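You operate a simulated robot arm through the tools that you are given. There is no shell and no other tool.

Carry out the task below with a simulated robot arm. There is one attempt and no reset: what you move stays moved.

## Task
Put things in order on the top of the desk. At the end: the white lint roller stands where the beige five-ring cedar block stood; the teal dusting pad from the top of the desk stands on top of the brown parcel (marked "BULBS"); the brown pod (marked "COFFEE") from the top of the desk stands where the teal dusting pad stood; the beige five-ring cedar block stands where the brown pod stood; whatever was shut is shut again. Leave all else as you found it, and nothing knocked over.

It is judged by the outcome, as a careful person would: the job done as asked, and still so three seconds after it is handed in. It fails if anything else is knocked over, pushed out of place, dropped, spilled or broken.

## Robot
A 6-joint arm with a two-finger gripper, fixed in place. Base frame: the origin is at the foot of the arm, x ahead of it, y to its left, z up; the work surface is at about z = 0. Readings come in m, degrees, newtons and seconds.
With the tool pointing down near the work surface it reaches from about 0.24 to 0.62 m from the base axis. Its first joint turns from -66.0 to 66.0 degrees. Payload 1.37 kg.
The TCP is the grasp point between the finger pads, 0.022 m short of the fingertips. In the tool frame z runs along the fingers and y along their closing line. Largest opening 0.092 m; the body of the gripper starts 0.065 m behind the TCP.
Orientation is that of the tool frame in the base frame, as a unit quaternion [w, x, y, z]. With the fingers straight down and closing along the base's y, the tool's x points along the base's -x, its y along +y and its z along -z.

## Interface
- The arm moves only by the tool jog_arm. Its arguments are lists of equal length, an entry for each row: "translation": the shift along the tool's x, y, z in cm, a list of three; "rot": the turn, a rotation vector about the tool's x, y, z in degrees, a list of three. In form: {"translation": [[tx, ty, tz], ...], "rot": [[ax, ay, az], ...]}. A call has 1 to 20 rows; each row shifts and turns the commanded pose from where the row before left it, along the tool's axes as they then stand. "hand" is the opening in per cent of the stroke, from 0 (shut) to 100 (fully open), set as the call begins (left out, the last holds). Each row takes 0.2 s and may step no farther than 0.05 m and 8.6 degrees from the row before; otherwise, or with a gripper value out of range, the whole call is refused. Where a pose cannot be reached the arm comes as near as it can. A force on the tool above 40 N (or 10 N above the force at the start of the call, whichever is more), or a blocked arm, ends the call early, and 0.2 s more pass. Each finger halts on what it meets, pressing with about 26 N; the grip force reading is that of the motor and also rises with nothing between the fingers. The clock runs only during rows and for 0.2 s after the last one: add rows that do not move to give the fingers time. The reply holds the time, the measured pose of the TCP, the force on the tool along the base axes, the opening and the grip force, in the units named above and with some noise, with the torque about the TCP (base axes, N m) and any sound that the robot's microphone picked up.
- Cameras (640 x 400 px; columns grow to the right, rows downward): "scene" is fixed at [0.0367, -0.4293, 0.5884]; the picture's right is [0.78, -0.62, 0.00], its down [-0.34, -0.43, -0.84] and it looks along [0.52, 0.66, -0.54] (base axes); focal length 329 px, centre (320, 200). "wrist" rides on the gripper at [0.071, 0.019, -0.102] in the tool frame; the picture's right is [-0.26, 0.97, 0.00], its down [-0.75, -0.20, -0.63] and it looks along [-0.60, -0.16, 0.78] (tool axes); focal length 280 px, centre (320, 200). There is no depth. A picture from a camera that has moved, and an enlarged one, comes with that camera's place and axes in the base frame and with its lens.
- snapshot(camera): a new picture of that camera. No time passes.
- enlarge(camera, box): a new picture of the part [left, top, right, bottom] of that camera's present view, enlarged. No time passes.
- close_job(): hands the job in; it is judged then, once.

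Nothing tells you positions but the pictures and the camera data. Unless the task says otherwise, let go and move clear before handing in.

The tools are called after "Request:" as a command line: name --argument value ..., lists and objects as JSON in quotes. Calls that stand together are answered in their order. jog_arm: Moves the arm, as the interface text tells. Its arguments: {"type":"object","properties":{"translation":{"type":"array","items":{"type":"array","items":{"type":"number"}}},"rot":{"type":"array","items":{"type":"array","items":{"type":"number"}}},"hand":{"type":"number"}},"required":["translation","rot"]} The other tools are called the same way: snapshot (camera) takes a picture; enlarge (camera, box) takes an enlarged picture of a part of a camera's view; close_job () hands the job in.

At the start:

```text
clock: 0.0
position: [0.4758, 0.1257, 0.2801]
tcp_rot: [0.0, 0.0, 1.0, 0.001]
contact_force: [0.1, 0.2, 1.0]
wrist_torque: [0.01, -0.03, -0.02]
finger_gap: 0.0922
finger_force: 0.0
```

scene: 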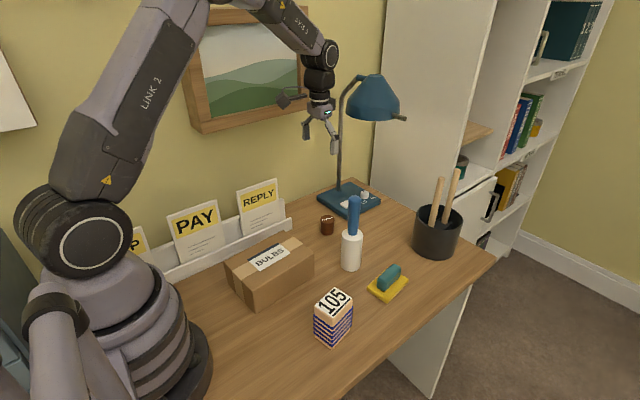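
wrist: 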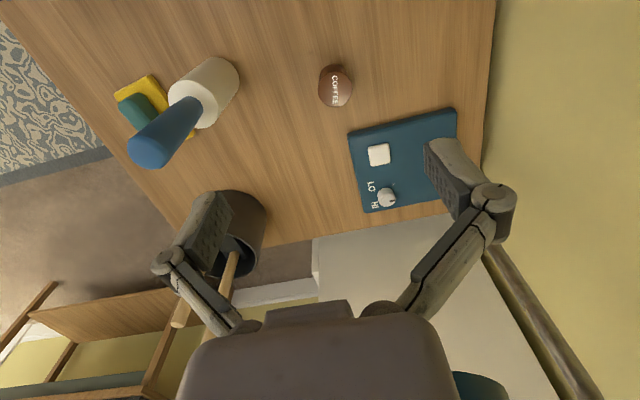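

I see the desk with a parcel, a pod, a lint roller, a teal/yellow pad and a "105" striped block. I'll take closer looks to identify each item before moving.

Request:
enlarge --camera "scene" --box '[290, 170, 450, 360]'

Request:
enlarge --camera "scene" --box '[400, 0, 640, 280]'

Request:
enlarge --camera "scene" --box '[120, 160, 320, 320]'

Request:
enlarge --camera "wrist" --box '[80, 20, 500, 260]'

```text
2.11 times, centred on (370, 265) of scene
camera zoom: at [0.0367, -0.4293, 0.5884], right [0.78, -0.62, 0.0], down [-0.34, -0.43, -0.84], along [0.52, 0.66, -0.54], focal length 693 px, centre (215, 63)
```

zoom: 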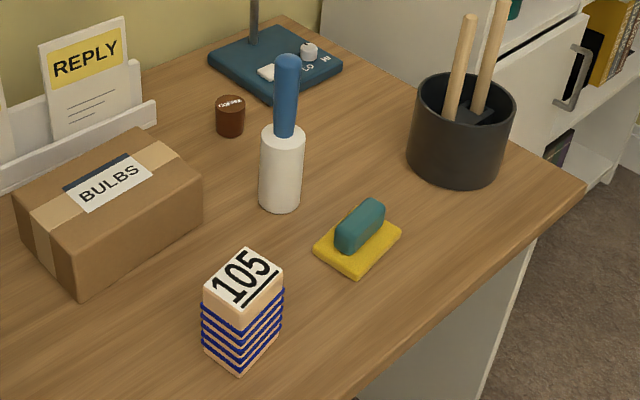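

```text
1.43 times, centred on (520, 140) of scene
camera zoom: at [0.0367, -0.4293, 0.5884], right [0.78, -0.62, 0.0], down [-0.34, -0.43, -0.84], along [0.52, 0.66, -0.54], focal length 470 px, centre (34, 286)
```

zoom: 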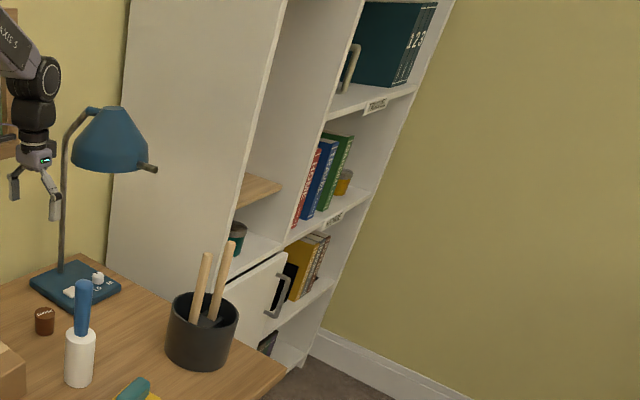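

```text
2.50 times, centred on (220, 240) of scene
camera zoom: at [0.0367, -0.4293, 0.5884], right [0.78, -0.62, 0.0], down [-0.34, -0.43, -0.84], along [0.52, 0.66, -0.54], focal length 822 px, centre (570, 100)
```

zoom: 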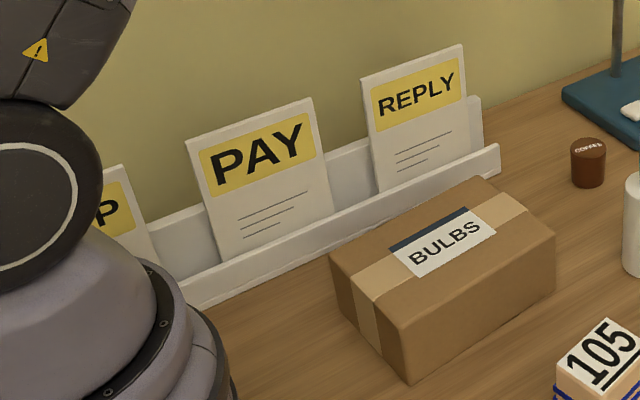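

```text
1.52 times, centred on (290, 140) of wrist
camera zoom: at [0.4038, 0.1453, 0.381], right [0.26, 0.96, 0.0], down [0.75, -0.21, 0.63], along [0.6, -0.16, -0.78], focal length 427 px, centre (366, 291)
```

zoom: 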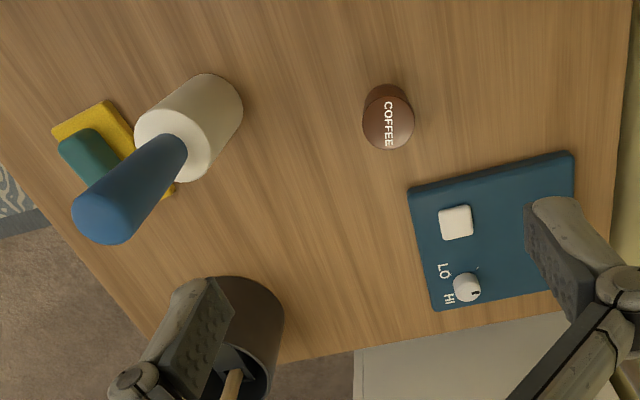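

The "105" block looks like the ringed cedar block; I'll count its rings and look at the pad more closely.

Request:
enlarge --camera "scene" --box '[300, 280, 364, 350]'

Request:
enlarge --camera "scene" --box '[356, 252, 420, 312]'

Request:
enlarge --camera "wrist" --box '[100, 50, 260, 180]'

Request:
enlarge --camera "scene" --box '[440, 110, 540, 260]'

Request:
enlarge --camera "scene" --box '[310, 170, 400, 250]'

```text
5.71 times, centred on (332, 315) of scene
camera zoom: at [0.0367, -0.4293, 0.5884], right [0.78, -0.62, 0.0], down [-0.34, -0.43, -0.84], along [0.52, 0.66, -0.54], focal length 1880 px, centre (251, -457)
```

zoom: 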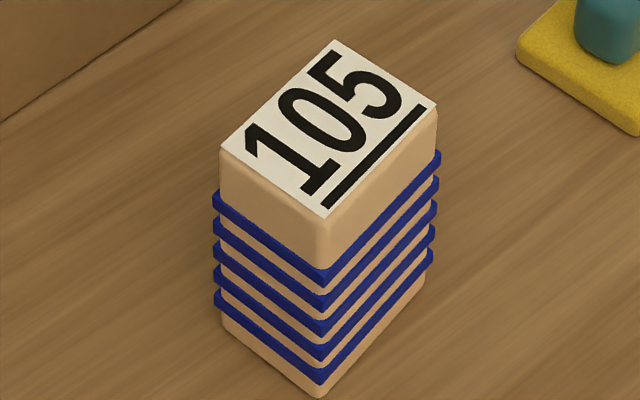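

```text
6.67 times, centred on (388, 282) of scene
camera zoom: at [0.0367, -0.4293, 0.5884], right [0.78, -0.62, 0.0], down [-0.34, -0.43, -0.84], along [0.52, 0.66, -0.54], focal length 2193 px, centre (-133, -347)
```

zoom: 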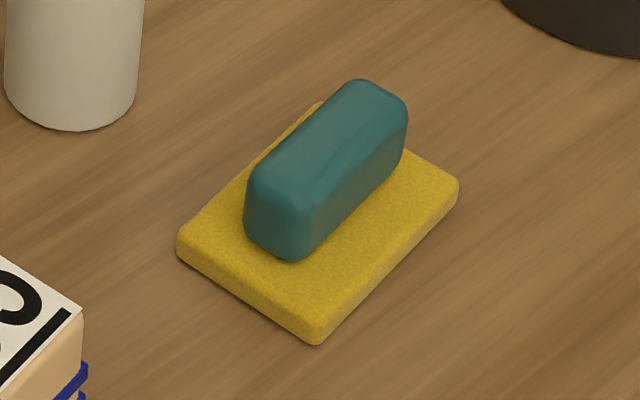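

```text
3.08 times, centred on (180, 115) of wrist
camera zoom: at [0.4038, 0.1453, 0.381], right [0.26, 0.96, 0.0], down [0.75, -0.21, 0.63], along [0.6, -0.16, -0.78], focal length 863 px, centre (751, 462)
```

zoom: 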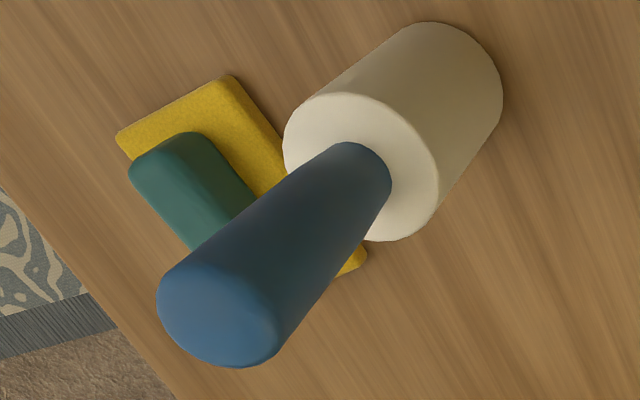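

```text
2.67 times, centred on (490, 185) of scene
camera zoom: at [0.0367, -0.4293, 0.5884], right [0.78, -0.62, 0.0], down [-0.34, -0.43, -0.84], along [0.52, 0.66, -0.54], focal length 877 px, centre (-133, 240)
```

zoom: 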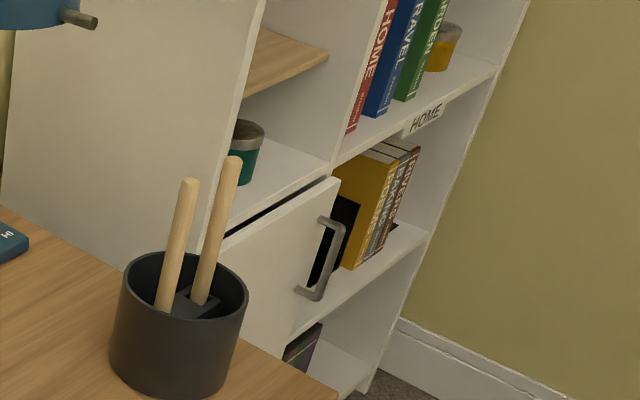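

```text
5.00 times, centred on (355, 210) of scene
camera zoom: at [0.0367, -0.4293, 0.5884], right [0.78, -0.62, 0.0], down [-0.34, -0.43, -0.84], along [0.52, 0.66, -0.54], focal length 1645 px, centre (145, 150)
```

zoom: 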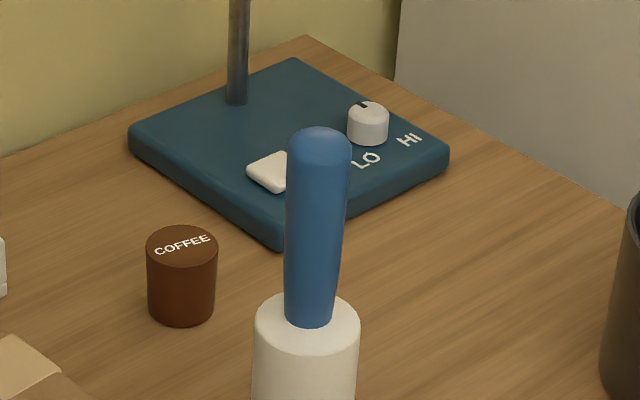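

Everything needed is in the open: cedar block near (0.31, -0.12), pad near (0.50, -0.105), roller near (0.48, 0.00), pod near (0.52, 0.147), parcel centred near (0.29, 0.08). The order pad → pod → block → roller needs no staging spot; first I move back to view the pad from the wrist camera.

Request:
jog_arm --translation '[[2.4, -2.8, 0], [2.4, -2.8, 0], [2.4, -2.8, 0], [2.4, -2.8, 0], [2.4, -2.8, 0], [2.4, -2.8, 0], [0, 0, 0], [0, 0, 0]]' --rot '[[0, 0, 0], [0, 0, 0], [0, 0, 0], [0, 0, 0], [0, 0, 0], [0, 0, 0], [0, 0, 0], [0, 0, 0]]' --hand 100

Request:
snapshot --camera "wrist"

Request:
snapshot --camera "scene"

```text
clock: 1.8
position: [0.3306, -0.0448, 0.2792]
tcp_rot: [0.0, 0.0, 1.0, 0.001]
contact_force: [-0.1, 0.6, 0.7]
wrist_torque: [-0.01, -0.01, 0.02]
finger_gap: 0.0924
finger_force: 0.1
```

```text
taken
camera wrist: at [0.2593, -0.025, 0.3808], right [0.26, 0.97, 0.0], down [0.75, -0.21, 0.63], along [0.6, -0.16, -0.78], focal length 280 px, centre (320, 200)
```

wrist: 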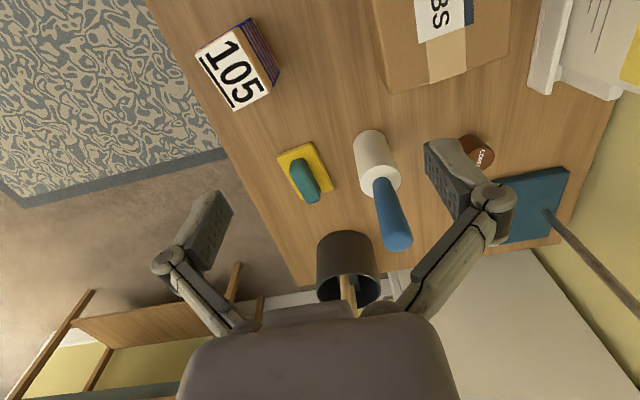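

```text
taken
```

scene: 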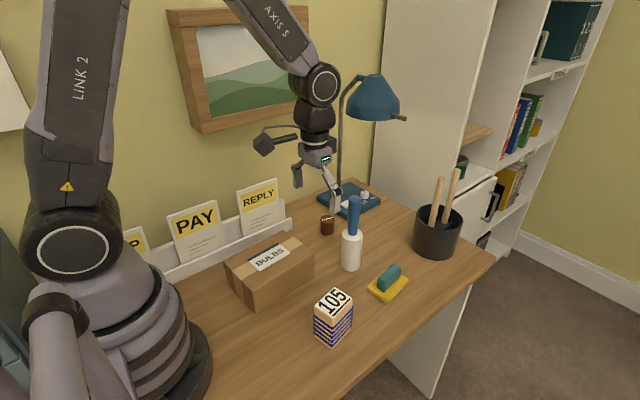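

The wrist view shows block, pad, roller, pod and parcel edge. I'll enlarge to pin down positions.

Request:
enlarge --camera "wrist" --box '[260, 120, 420, 220]'

Request:
enlarge --camera "wrist" --box '[180, 10, 340, 110]'

Request:
enlarge --camera "wrist" --box '[360, 0, 640, 175]'

```text
4.00 times, centred on (340, 170) of wrist
camera zoom: at [0.2593, -0.025, 0.3808], right [0.26, 0.97, 0.0], down [0.75, -0.21, 0.63], along [0.6, -0.16, -0.78], focal length 1122 px, centre (240, 320)
```

zoom: 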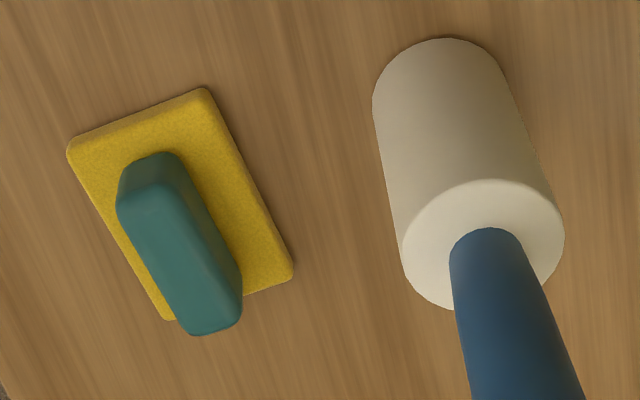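

```text
4.00 times, centred on (260, 60) of wrist
camera zoom: at [0.2593, -0.025, 0.3808], right [0.26, 0.97, 0.0], down [0.75, -0.21, 0.63], along [0.6, -0.16, -0.78], focal length 1122 px, centre (560, 760)
```

zoom: 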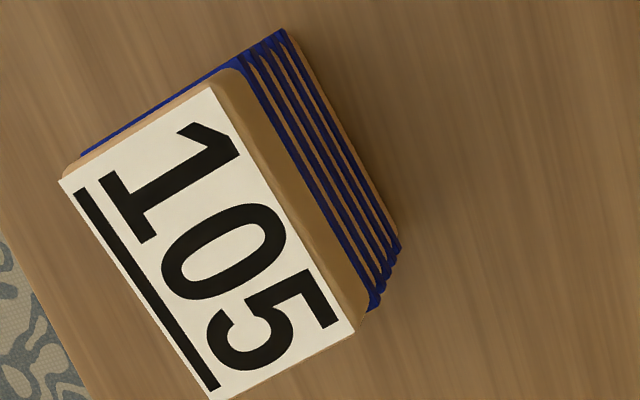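

```text
2.29 times, centred on (500, 88) of wrist
camera zoom: at [0.2593, -0.025, 0.3808], right [0.26, 0.97, 0.0], down [0.75, -0.21, 0.63], along [0.6, -0.16, -0.78], focal length 641 px, centre (-91, 457)
```

zoom: 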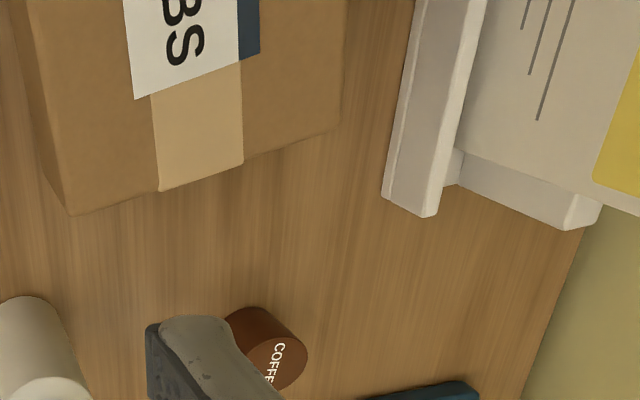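

The pad is near (0.492, -0.107), turned about 7.5°. I'll move above it with the fingers aligned across its teal handle and check from close by.

Request:
jog_arm --translation '[[-4.03, -1.55, 0], [-4.03, -1.55, 0], [-4.03, -1.55, 0], [-4.05, -1.57, 0], [0, 0, 0], [0, 0, 4.3], [0, 0, 4.3], [0, 0, 4.3], [0, 0, 0], [0, 0, 0]]' --rot '[[0, 0, 0], [0, 0, 0], [0, 0, 0], [0, 0, 0], [0, 0, -7.5], [0, 0, 0], [0, 0, 0], [0, 0, 0], [0, 0, 0], [0, 0, 0]]' --hand 70

Request:
snapshot --camera "wrist"

Request:
snapshot --camera "scene"

```text
clock: 4.0
position: [0.4914, -0.1042, 0.15]
tcp_rot: [0.001, -0.066, 0.998, 0.001]
contact_force: [-0.1, -0.5, -0.1]
wrist_torque: [0.02, 0.02, -0.04]
finger_gap: 0.0644
finger_force: 0.1
```

```text
taken
camera wrist: at [0.4173, -0.0931, 0.2518], right [0.13, 0.99, 0.0], down [0.77, -0.11, 0.63], along [0.62, -0.08, -0.78], focal length 280 px, centre (320, 200)
```

wrist: 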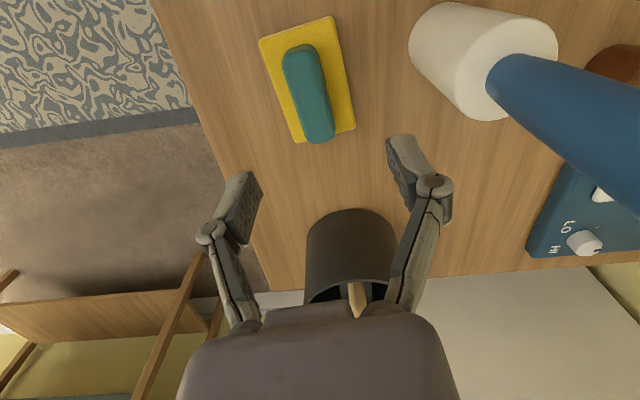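

```text
taken
```

scene: 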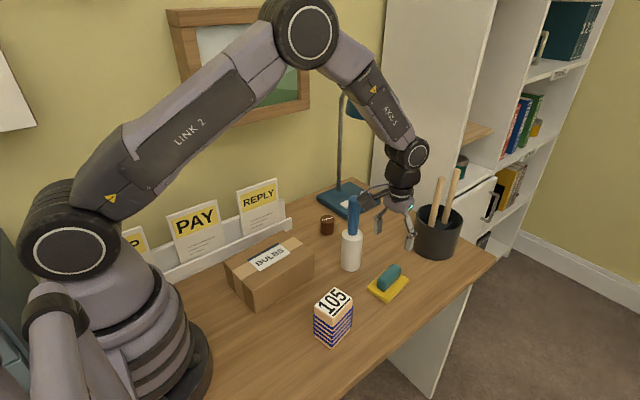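

The pad's handle sits about 8 mm nearer the base than the tool; I'll shift and lower to near grip height, then check.

Request:
jog_arm --translation '[[0.8, -0.6, 0], [0, 0, 3.5], [0, 0, 3.0], [0, 0, 0], [0, 0, 0]]' --rot '[[0, 0, 0], [0, 0, 0], [0, 0, 0], [0, 0, 0], [0, 0, 0]]' --hand 70

Request:
snapshot --camera "wrist"

Request:
enlarge --camera "scene" --box '[330, 200, 470, 320]'

```text
clock: 5.2
position: [0.4845, -0.1116, 0.084]
tcp_rot: [0.001, -0.065, 0.998, 0.001]
contact_force: [-0.5, 0.0, 0.7]
wrist_torque: [-0.04, 0.03, -0.02]
finger_gap: 0.0644
finger_force: 0.0
```

```text
taken
camera wrist: at [0.4117, -0.1014, 0.1869], right [0.13, 0.99, 0.0], down [0.77, -0.11, 0.63], along [0.62, -0.08, -0.78], focal length 280 px, centre (320, 200)
```

wrist: 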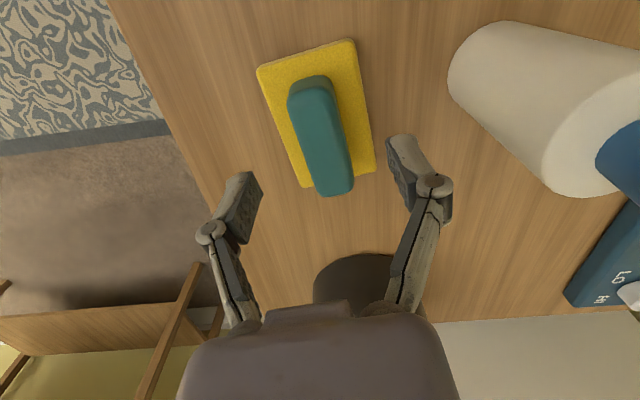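

```text
3.33 times, centred on (400, 260) of scene
camera zoom: at [0.0367, -0.4293, 0.5884], right [0.78, -0.62, 0.0], down [-0.34, -0.43, -0.84], along [0.52, 0.66, -0.54], focal length 1097 px, centre (53, 0)
```

zoom: 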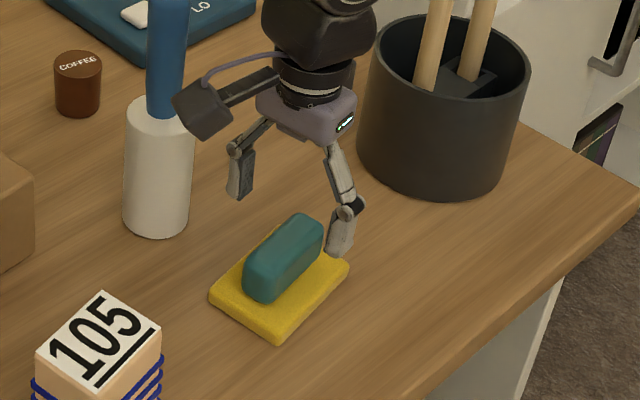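

The handle is well centred between the fingers. I lower to about z = 0.041 and close on it.

Request:
jog_arm --translation '[[0.2, 0.1, 2.2], [0, 0, 2.1], [0, 0, 0]]' --rot '[[0, 0, 0], [0, 0, 0], [0, 0, 0]]' --hand 70

Request:
snapshot --camera "wrist"

Request:
enlarge --camera "scene" --box '[330, 200, 470, 320]'

```text
clock: 6.0
position: [0.4828, -0.111, 0.0414]
tcp_rot: [-0.001, -0.066, 0.998, 0.001]
contact_force: [0.0, 0.3, 0.0]
wrist_torque: [0.01, 0.0, 0.04]
finger_gap: 0.0643
finger_force: 0.1
```

```text
taken
camera wrist: at [0.4091, -0.1001, 0.1431], right [0.13, 0.99, 0.0], down [0.77, -0.11, 0.63], along [0.62, -0.08, -0.78], focal length 280 px, centre (320, 200)
```

wrist: 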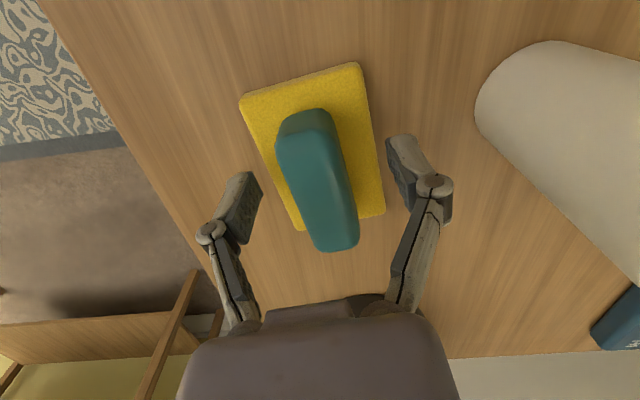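

```text
3.33 times, centred on (400, 260) of scene
camera zoom: at [0.0367, -0.4293, 0.5884], right [0.78, -0.62, 0.0], down [-0.34, -0.43, -0.84], along [0.52, 0.66, -0.54], focal length 1097 px, centre (53, 0)
```

zoom: 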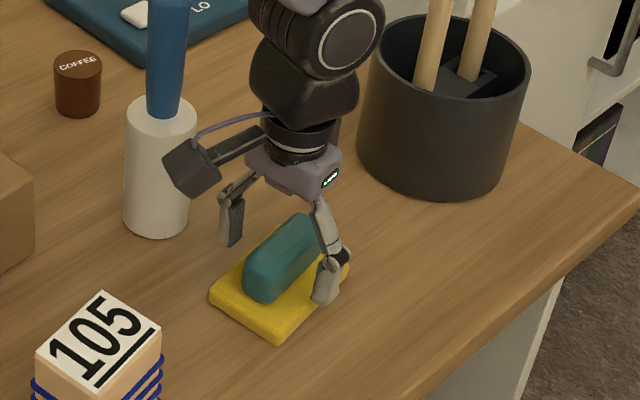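

Centred. I'll lower slightly more and close the fingers.

Request:
jog_arm --translation '[[0, 0, 0.3], [0, 0, 0], [0, 0, 0]]' --rot '[[0, 0, 0], [0, 0, 0], [0, 0, 0]]'

Request:
jog_arm --translation '[[0, 0, 0], [0, 0, 0], [0, 0, 0], [0, 0, 0], [0, 0, 0]]' --rot '[[0, 0, 0], [0, 0, 0], [0, 0, 0], [0, 0, 0], [0, 0, 0]]' --hand 0

Request:
snapshot --camera "wrist"

```text
clock: 6.8
position: [0.4833, -0.1105, 0.0381]
tcp_rot: [0.0, -0.065, 0.998, 0.001]
contact_force: [-0.1, -0.7, -0.3]
wrist_torque: [0.01, 0.02, -0.02]
finger_gap: 0.0641
finger_force: 0.2
```

```text
clock: 8.0
position: [0.4832, -0.1092, 0.0384]
tcp_rot: [0.0, -0.066, 0.998, 0.001]
contact_force: [0.4, -0.6, 1.6]
wrist_torque: [0.01, 0.0, 0.05]
finger_gap: 0.025
finger_force: 25.4
```

```text
taken
camera wrist: at [0.4094, -0.1, 0.1405], right [0.13, 0.99, 0.0], down [0.77, -0.11, 0.63], along [0.62, -0.08, -0.78], focal length 280 px, centre (320, 200)
```

wrist: 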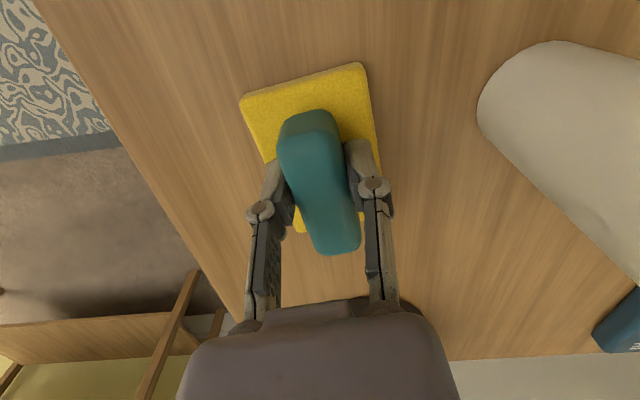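

Gripped (25 mm). Pad spot was (0.483, -0.110). Lifting straight up to z ≈ 0.28.

Request:
jog_arm --translation '[[0, 0, -2], [0, 0, -4], [0, 0, -4.6], [0, 0, -4.6], [0, 0, -4.6], [0, 0, -4.2], [0, 0, 0]]' --rot '[[0, 0, 0], [0, 0, 0], [0, 0, 0], [0, 0, 0], [0, 0, 0], [0, 0, 0], [0, 0, 0]]'

Request:
snapshot --camera "wrist"

Request:
snapshot --camera "scene"

```text
clock: 9.6
position: [0.4838, -0.1142, 0.2774]
tcp_rot: [0.0, -0.065, 0.998, 0.001]
contact_force: [0.4, 0.3, 0.3]
wrist_torque: [0.02, 0.0, 0.0]
finger_gap: 0.0
finger_force: 26.3
```

```text
taken
camera wrist: at [0.4112, -0.1038, 0.3791], right [0.13, 0.99, 0.0], down [0.77, -0.11, 0.63], along [0.62, -0.08, -0.78], focal length 280 px, centre (320, 200)
```

wrist: 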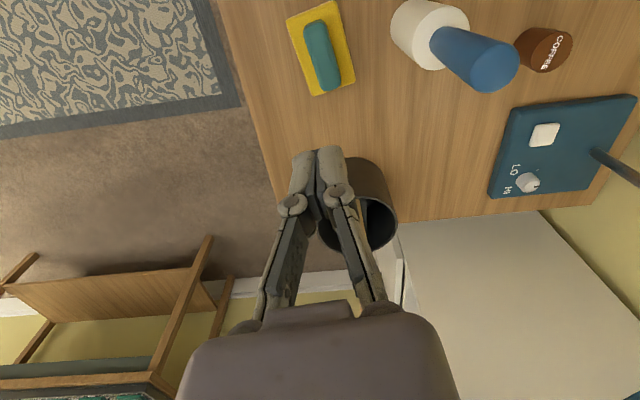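

```text
taken
```

scene: 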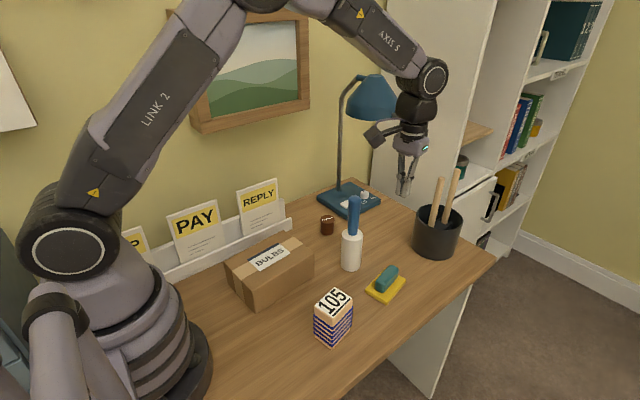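

The pad slipped out of the fingers during the lift and sits on the desk almost where it was. I'll check its pose before retrying with a lower, slower grip.

Request:
enlarge --camera "wrist" --box '[260, 0, 400, 110]'

Request:
enlarge --camera "scene" --box '[356, 252, 420, 312]'

```text
3.64 times, centred on (330, 55) of wrist
camera zoom: at [0.4112, -0.1038, 0.3791], right [0.13, 0.99, 0.0], down [0.77, -0.11, 0.63], along [0.62, -0.08, -0.78], focal length 1020 px, centre (284, 727)
```

zoom: 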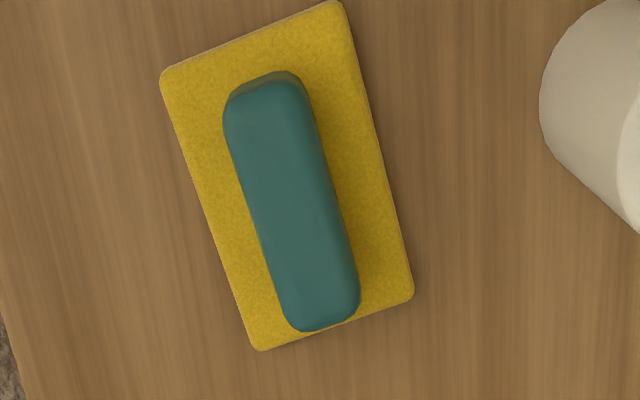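

```text
6.67 times, centred on (388, 282) of scene
camera zoom: at [0.0367, -0.4293, 0.5884], right [0.78, -0.62, 0.0], down [-0.34, -0.43, -0.84], along [0.52, 0.66, -0.54], focal length 2193 px, centre (-133, -347)
```

zoom: 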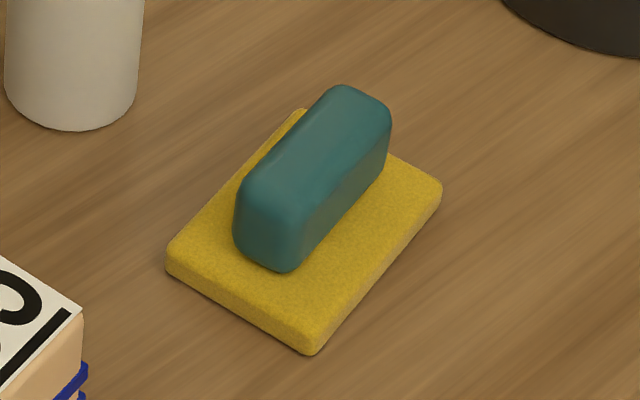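

The pad is upright, shifted only a few mm and turned to about 12°. I'll re-open, re-align, and come down again.

Request:
jog_arm --translation '[[0.2, 0.4, 0], [0, 0, 0], [0, 0, 4.6], [0, 0, 4.6], [0, 0, 4.6], [0, 0, 4.0], [0, 0, 0], [0, 0, 0]]' --rot '[[0, 0, 0], [0, 0, -4.3], [0, 0, 0], [0, 0, 0], [0, 0, 0], [0, 0, 0], [0, 0, 0], [0, 0, 0]]' --hand 65

Request:
snapshot --camera "wrist"

```text
clock: 11.4
position: [0.4836, -0.1064, 0.0986]
tcp_rot: [0.0, -0.103, 0.995, 0.001]
contact_force: [0.0, -0.6, -0.1]
wrist_torque: [-0.01, 0.0, 0.0]
finger_gap: 0.0597
finger_force: 0.1
```

```text
taken
camera wrist: at [0.4087, -0.1025, 0.2005], right [0.06, 1.0, 0.0], down [0.78, -0.05, 0.63], along [0.62, -0.04, -0.78], focal length 280 px, centre (320, 200)
```

wrist: 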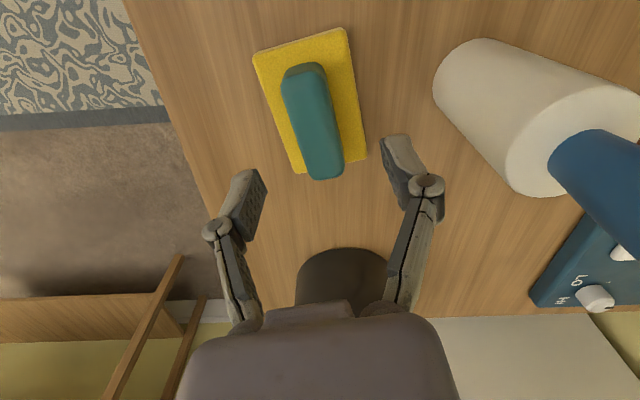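

Aligned within a couple of mm; correcting and lowering to z ≈ 0.036 so the fingertips come just above the yellow base.

Request:
jog_arm --translation '[[0.6, -0.15, 0], [0, 0, 3.0], [0, 0, 2.5], [0, 0, 0.7], [0, 0, 0]]' --rot '[[0, 0, 0], [0, 0, 0], [0, 0, 0], [0, 0, 0], [0, 0, 0]]'

Request:
snapshot --camera "wrist"

Request:
enlarge --camera "scene" --box '[350, 230, 430, 310]'

```text
clock: 12.6
position: [0.4759, -0.1076, 0.0371]
tcp_rot: [0.001, -0.102, 0.995, 0.0]
contact_force: [0.2, 0.6, 0.5]
wrist_torque: [0.01, 0.02, -0.05]
finger_gap: 0.0601
finger_force: 0.1
```

```text
taken
camera wrist: at [0.4015, -0.1038, 0.1395], right [0.06, 1.0, 0.0], down [0.78, -0.05, 0.63], along [0.62, -0.04, -0.78], focal length 280 px, centre (320, 200)
```

wrist: 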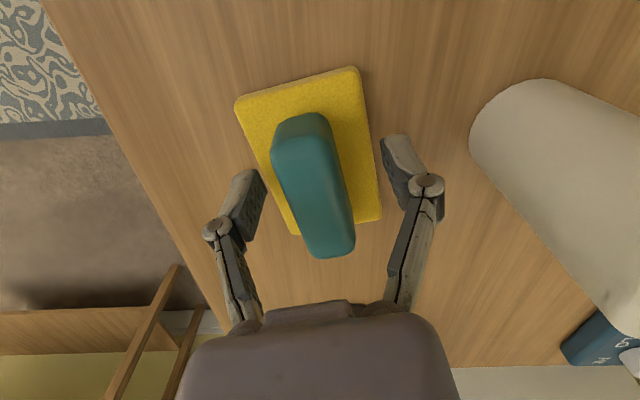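

```text
5.00 times, centred on (390, 270) of scene
camera zoom: at [0.0367, -0.4293, 0.5884], right [0.78, -0.62, 0.0], down [-0.34, -0.43, -0.84], along [0.52, 0.66, -0.54], focal length 1645 px, centre (-30, -150)
```

zoom: 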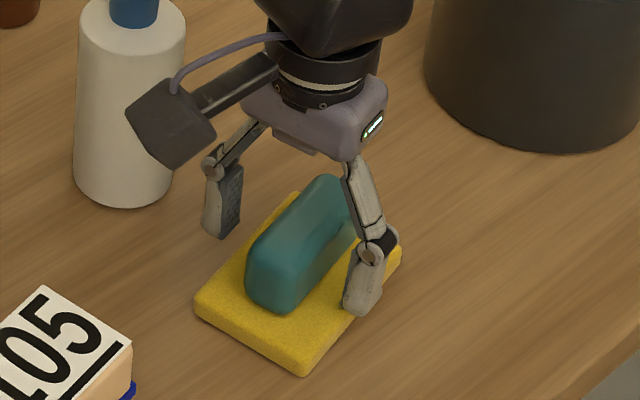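

Good alignment. Lower 2 mm more, close with plenty of time, then lift a small, slow amount.

Request:
jog_arm --translation '[[0, 0, 0.2], [0, 0, 0]]' --rot '[[0, 0, 0], [0, 0, 0]]'

Request:
jog_arm --translation '[[0, 0, 0], [0, 0, 0], [0, 0, 0], [0, 0, 0], [0, 0, 0], [0, 0, 0]]' --rot '[[0, 0, 0], [0, 0, 0], [0, 0, 0], [0, 0, 0], [0, 0, 0], [0, 0, 0]]' --hand 0

Request:
jog_arm --translation '[[0, 0, -0.2], [0, 0, -0.2], [0, 0, -0.3], [0, 0, -0.3], [0, 0, 0]]' --rot '[[0, 0, 0], [0, 0, 0], [0, 0, 0], [0, 0, 0], [0, 0, 0]]'

Request:
enlarge --camera "scene" --box '[350, 230, 430, 310]'

Request:
snapshot --camera "wrist"

```text
clock: 13.2
position: [0.4739, -0.1078, 0.0366]
tcp_rot: [0.001, -0.102, 0.995, 0.001]
contact_force: [-0.4, 0.0, 0.0]
wrist_torque: [0.01, -0.01, 0.02]
finger_gap: 0.0597
finger_force: 0.1
```

```text
clock: 14.6
position: [0.4742, -0.1095, 0.0362]
tcp_rot: [0.001, -0.103, 0.995, 0.0]
contact_force: [0.0, -0.1, 1.1]
wrist_torque: [-0.02, 0.0, -0.07]
finger_gap: 0.0253
finger_force: 26.1
```

```text
clock: 15.8
position: [0.4742, -0.1096, 0.0464]
tcp_rot: [0.0, -0.103, 0.995, 0.001]
contact_force: [-0.4, 0.1, -0.6]
wrist_torque: [0.02, -0.02, -0.02]
finger_gap: 0.0254
finger_force: 25.7
```

```text
5.00 times, centred on (390, 270) of scene
camera zoom: at [0.0367, -0.4293, 0.5884], right [0.78, -0.62, 0.0], down [-0.34, -0.43, -0.84], along [0.52, 0.66, -0.54], focal length 1645 px, centre (-30, -150)
```

zoom: 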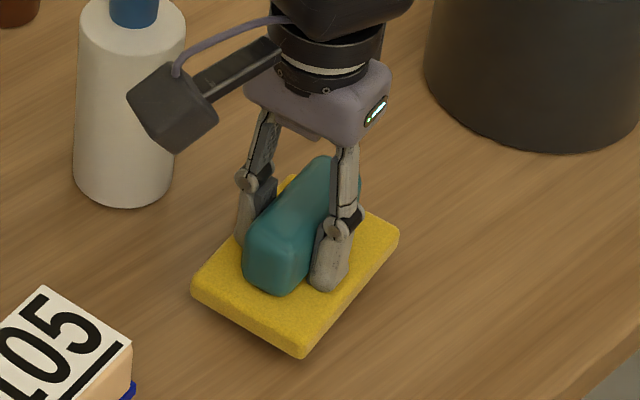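

```text
taken
camera wrist: at [0.4009, -0.1045, 0.1486], right [0.06, 1.0, 0.0], down [0.78, -0.05, 0.63], along [0.62, -0.04, -0.78], focal length 280 px, centre (320, 200)
```

wrist: 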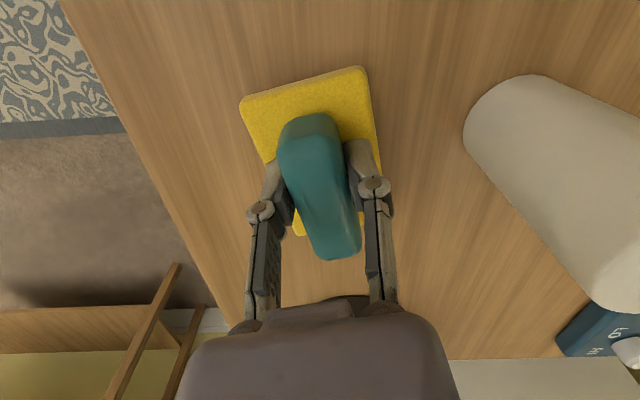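

It came up with the fingers this time. Continuing to lift slowly and checking.

Request:
jog_arm --translation '[[0, 0, -0.4], [0, 0, -0.6], [0, 0, -0.8], [0, 0, -0.8], [0, 0, -0.8], [0, 0, -0.6], [0, 0, -0.4], [0, 0, 0]]' --rot '[[0, 0, 0], [0, 0, 0], [0, 0, 0], [0, 0, 0], [0, 0, 0], [0, 0, 0], [0, 0, 0], [0, 0, 0]]'

Request:
enlarge --camera "scene" --box '[350, 210, 430, 290]'

Request:
snapshot --camera "wrist"

```text
clock: 17.6
position: [0.4769, -0.1094, 0.0918]
tcp_rot: [0.0, -0.102, 0.995, 0.0]
contact_force: [0.3, -0.6, -0.5]
wrist_torque: [0.01, 0.03, 0.0]
finger_gap: 0.0251
finger_force: 26.5
```

```text
5.00 times, centred on (390, 250) of scene
camera zoom: at [0.0367, -0.4293, 0.5884], right [0.78, -0.62, 0.0], down [-0.34, -0.43, -0.84], along [0.52, 0.66, -0.54], focal length 1645 px, centre (-30, -50)
```

zoom: 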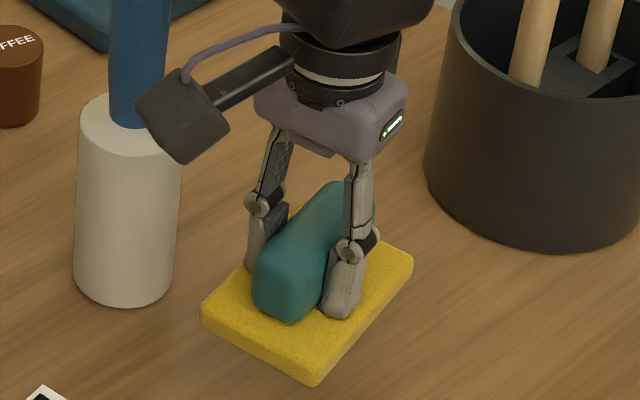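

```text
taken
camera wrist: at [0.4018, -0.1042, 0.1929], right [0.06, 1.0, 0.0], down [0.78, -0.05, 0.63], along [0.62, -0.04, -0.78], focal length 280 px, centre (320, 200)
```

wrist: 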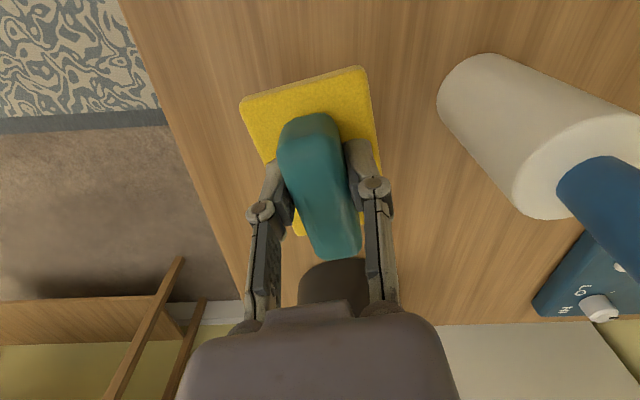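

Holding firmly; the earlier slip was from speed. Lift to z ≈ 0.17 and retreat along -x, slowly.

Request:
jog_arm --translation '[[0, 0, -0.5], [0, 0, -0.8], [0, 0, -1.0], [0, 0, -1.0], [0, 0, -1.0], [0, 0, -1.0], [0, 0, -1.0], [0, 0, -0.8], [0, 0, -0.5], [0, 0, -0.4], [0, 0, 0]]' --rot '[[0, 0, 0], [0, 0, 0], [0, 0, 0], [0, 0, 0], [0, 0, 0], [0, 0, 0], [0, 0, 0], [0, 0, 0], [0, 0, 0], [0, 0, 0], [0, 0, 0]]'

Request:
jog_arm --translation '[[0.4, 0.08, 0], [0.7, 0.15, 0], [1.0, 0.21, 0], [1.2, 0.25, 0], [1.2, 0.25, 0], [1.2, 0.25, 0], [1.2, 0.25, 0], [1.2, 0.25, 0], [1.2, 0.25, 0], [1.2, 0.25, 0], [1.0, 0.21, 0], [0.8, 0.17, 0], [0.5, 0.1, 0], [0.3, 0.05, 0], [0, 0, 0]]' --rot '[[0, 0, 0], [0, 0, 0], [0, 0, 0], [0, 0, 0], [0, 0, 0], [0, 0, 0], [0, 0, 0], [0, 0, 0], [0, 0, 0], [0, 0, 0], [0, 0, 0], [0, 0, 0], [0, 0, 0], [0, 0, 0], [0, 0, 0]]'

Request:
snapshot --camera "scene"

Request:
snapshot --camera "wrist"

```text
clock: 20.0
position: [0.4762, -0.1089, 0.1714]
tcp_rot: [0.0, -0.103, 0.995, 0.001]
contact_force: [-0.5, 0.4, -1.4]
wrist_torque: [-0.02, 0.0, -0.03]
finger_gap: 0.025
finger_force: 26.1
```

```text
clock: 23.2
position: [0.3417, -0.1102, 0.1711]
tcp_rot: [0.001, -0.102, 0.995, 0.001]
contact_force: [0.5, 0.3, -0.7]
wrist_torque: [-0.01, 0.0, -0.01]
finger_gap: 0.0251
finger_force: 26.2
```

```text
taken
```

scene: 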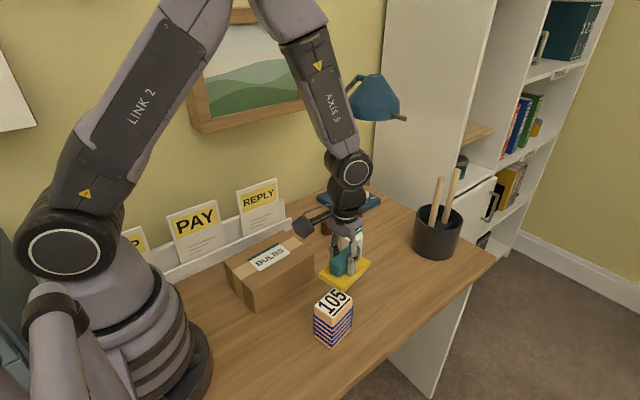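

```text
taken
camera wrist: at [0.2679, -0.1059, 0.273], right [0.06, 1.0, 0.0], down [0.78, -0.05, 0.63], along [0.62, -0.04, -0.78], focal length 280 px, centre (320, 200)
```

wrist: 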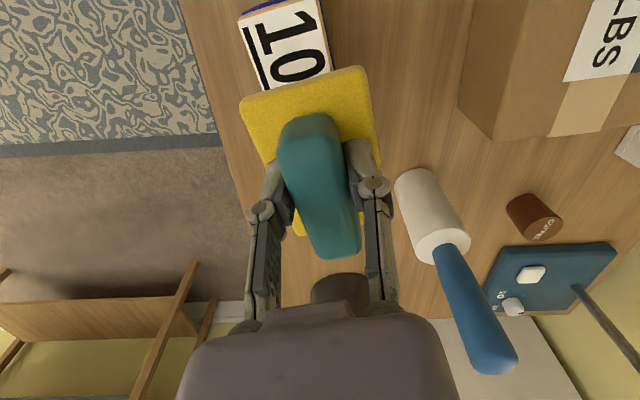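

Pad is held steady. Now across to above the parcel centre (≈0.287, 0.075), then turn to match the parcel.

Request:
jog_arm --translation '[[0.08, 0.4, 0], [0.08, 0.7, 0], [0.08, 1.0, 0], [0.09, 1.2, 0], [0.09, 1.2, 0], [0.09, 1.2, 0], [0.09, 1.2, 0], [0.09, 1.2, 0], [0.09, 1.2, 0], [0.09, 1.2, 0], [0.09, 1.2, 0], [0.09, 1.2, 0], [0.09, 1.2, 0], [0.09, 1.2, 0], [0.09, 1.2, 0], [0.09, 1.2, 0], [0.08, 0.8, 0], [0.07, 0.5, 0], [0.05, 0.2, 0], [0, 0, 0]]' --rot '[[0, 0, 0], [0, 0, 0], [0, 0, 0], [0, 0, 0], [0, 0, 0], [0, 0, 0], [0, 0, 0], [0, 0, 0], [0, 0, 0], [0, 0, 0], [0, 0, 0], [0, 0, 0], [0, 0, 0], [0, 0, 0], [0, 0, 0], [0, 0, 0], [0, 0, 0], [0, 0, 0], [0, 0, 0], [0, 0, 0]]'

Request:
jog_arm --translation '[[0, 0, 0], [0, 0, 0], [0, 0, 0], [0, 0, 0], [0, 0, 0]]' --rot '[[0, 0, 2], [0, 0, 2], [0, 0, 2], [0, 0, 2], [0, 0, 0]]'

Request:
snapshot --camera "scene"

Request:
snapshot --camera "wrist"

Request:
enlarge --camera "scene" --box '[210, 190, 350, 310]'

```text
clock: 27.4
position: [0.2868, 0.0747, 0.1711]
tcp_rot: [0.001, -0.103, 0.995, 0.002]
contact_force: [-0.7, 0.0, 0.2]
wrist_torque: [0.02, 0.0, 0.02]
finger_gap: 0.0251
finger_force: 26.4
```

```text
clock: 28.6
position: [0.2858, 0.0748, 0.1719]
tcp_rot: [0.0, -0.033, 0.999, 0.0]
contact_force: [0.2, -0.9, -0.7]
wrist_torque: [-0.03, 0.01, 0.0]
finger_gap: 0.0252
finger_force: 25.6
```

```text
taken
```

scene: 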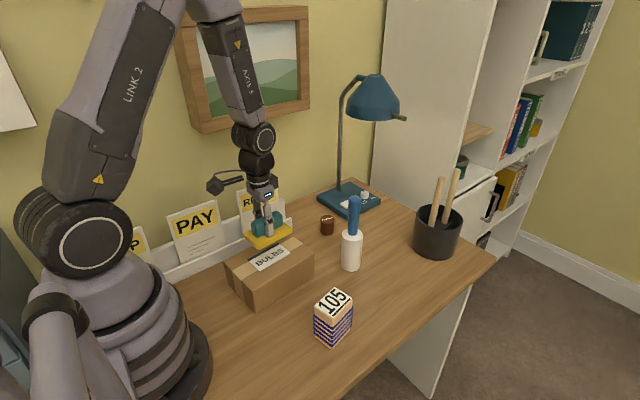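

```text
taken
camera wrist: at [0.2137, 0.09, 0.2726], right [0.2, 0.98, 0.0], down [0.76, -0.16, 0.63], along [0.61, -0.12, -0.78], focal length 280 px, centre (320, 200)
```

wrist: 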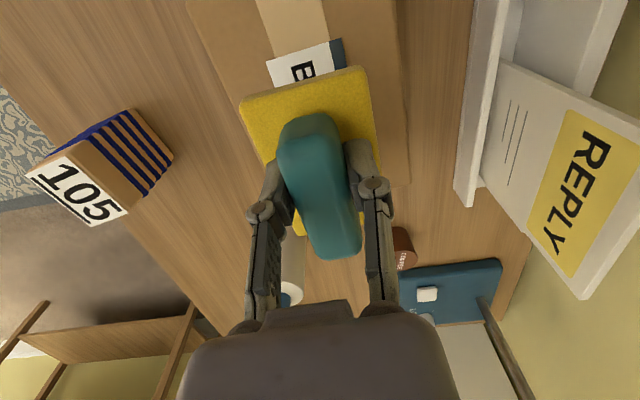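

```text
3.33 times, centred on (280, 250) of scene
camera zoom: at [0.0367, -0.4293, 0.5884], right [0.78, -0.62, 0.0], down [-0.34, -0.43, -0.84], along [0.52, 0.66, -0.54], focal length 1097 px, centre (453, 33)
```

zoom: 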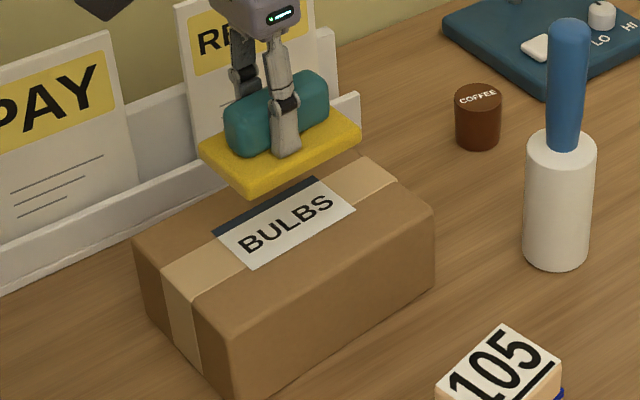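

The pad hovers over the parcel centre. Lowering gently.

Request:
jog_arm --translation '[[0, 0, 0.4], [0, 0, 0.7], [0, 0, 0.9], [0, 0, 0.9], [0, 0, 0.8], [0, 0, 0.6], [0, 0, 0.4], [0, 0, 0.2], [0, 0, 0]]' --rot '[[0, 0, 0], [0, 0, 0], [0, 0, 0], [0, 0, 0], [0, 0, 0], [0, 0, 0], [0, 0, 0], [0, 0, 0], [0, 0, 0]]'

Request:
enlarge --camera "scene" --box '[210, 190, 350, 310]'

Request:
snapshot --camera "wrist"

```text
clock: 30.6
position: [0.2866, 0.0752, 0.1228]
tcp_rot: [0.001, -0.033, 0.999, 0.0]
contact_force: [0.1, 0.1, -0.8]
wrist_torque: [0.01, -0.02, -0.01]
finger_gap: 0.0254
finger_force: 25.9
```

```text
3.33 times, centred on (280, 250) of scene
camera zoom: at [0.0367, -0.4293, 0.5884], right [0.78, -0.62, 0.0], down [-0.34, -0.43, -0.84], along [0.52, 0.66, -0.54], focal length 1097 px, centre (453, 33)
```

zoom: 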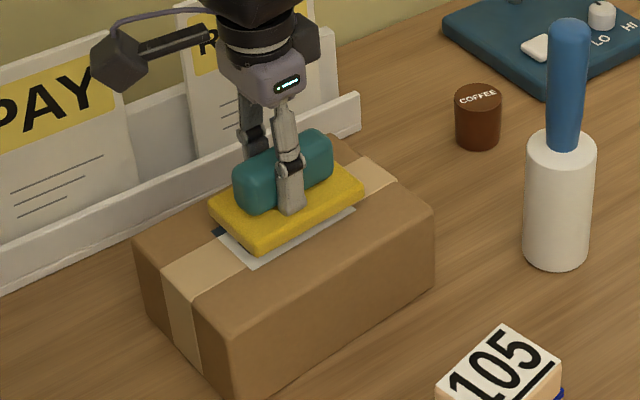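

```text
taken
camera wrist: at [0.2139, 0.0904, 0.224], right [0.2, 0.98, 0.0], down [0.76, -0.16, 0.63], along [0.61, -0.12, -0.78], focal length 280 px, centre (320, 200)
```

wrist: 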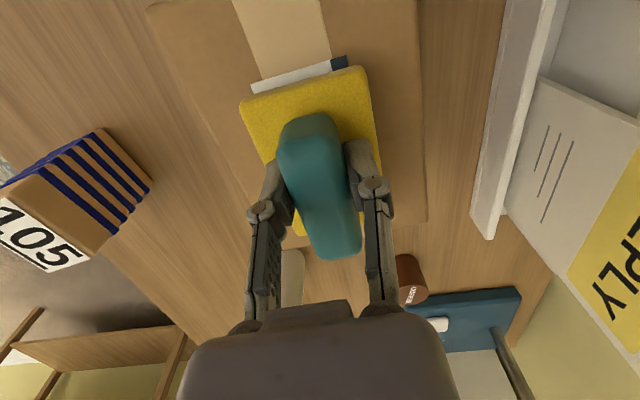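

Nearly down; small steps until contact shows.

Request:
jog_arm --translation '[[0, 0, 0.3], [0, 0, 0.3], [0, 0, 0.2], [0, 0, 0]]' --rot '[[0, 0, 0], [0, 0, 0], [0, 0, 0], [0, 0, 0]]'

Request:
jog_arm --translation '[[0, 0, 0.15], [0, 0, 0]]' --rot '[[0, 0, 0], [0, 0, 0]]'

Request:
enlarge --camera "scene" --box '[230, 210, 310, 280]'

```text
clock: 31.6
position: [0.2866, 0.0757, 0.1143]
tcp_rot: [0.001, -0.033, 0.999, 0.001]
contact_force: [0.8, 0.8, -0.7]
wrist_torque: [0.01, -0.02, 0.03]
finger_gap: 0.0254
finger_force: 26.2
```

```text
clock: 32.2
position: [0.2881, 0.0759, 0.1122]
tcp_rot: [0.001, -0.033, 0.999, 0.001]
contact_force: [0.6, 0.2, -0.5]
wrist_torque: [0.01, 0.01, 0.03]
finger_gap: 0.0252
finger_force: 26.0
```

```text
5.71 times, centred on (270, 245) of scene
camera zoom: at [0.0367, -0.4293, 0.5884], right [0.78, -0.62, 0.0], down [-0.34, -0.43, -0.84], along [0.52, 0.66, -0.54], focal length 1880 px, centre (606, -57)
```

zoom: 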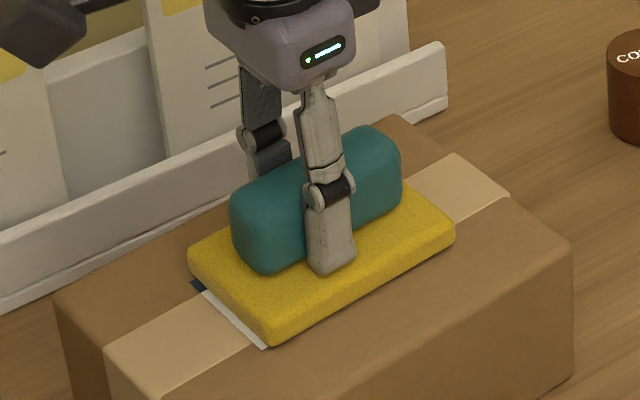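

Request:
jog_arm --translation '[[0, 0, 0.1], [0, 0, 0.1], [0, 0, 0]]' --rot '[[0, 0, 0], [0, 0, 0], [0, 0, 0]]'

Request:
jog_arm --translation '[[0, 0, 0.1], [0, 0, 0.1], [0, 0, 0]]' --rot '[[0, 0, 0], [0, 0, 0], [0, 0, 0]]'

Request:
enlarge --camera "scene" --box '[230, 210, 310, 280]'

```text
clock: 33.0
position: [0.2868, 0.0759, 0.1102]
tcp_rot: [0.001, -0.034, 0.999, 0.0]
contact_force: [-2.5, -5.4, 22.7]
wrist_torque: [-0.14, 0.01, -0.02]
finger_gap: 0.0255
finger_force: 25.6
```

```text
clock: 33.5
position: [0.2866, 0.0758, 0.1103]
tcp_rot: [0.001, -0.034, 0.999, 0.001]
contact_force: [-1.9, -0.5, 9.2]
wrist_torque: [-0.06, 0.09, 0.03]
finger_gap: 0.0251
finger_force: 26.5
stopped in row 2: the force on the tool passed its limit at 42 N (the readings are from after the stop); the commanded pose is now the measured one
```

```text
5.71 times, centred on (270, 245) of scene
camera zoom: at [0.0367, -0.4293, 0.5884], right [0.78, -0.62, 0.0], down [-0.34, -0.43, -0.84], along [0.52, 0.66, -0.54], focal length 1880 px, centre (606, -57)
```

zoom: 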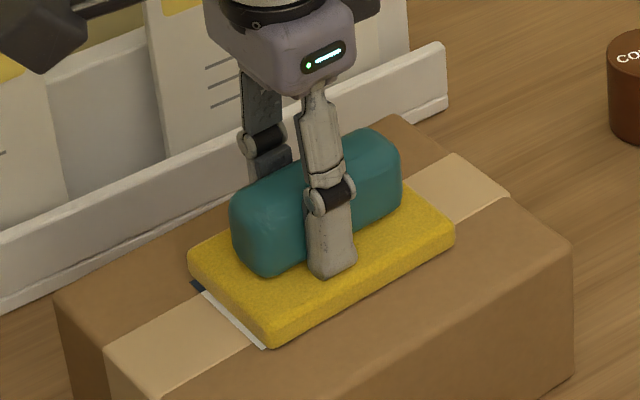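

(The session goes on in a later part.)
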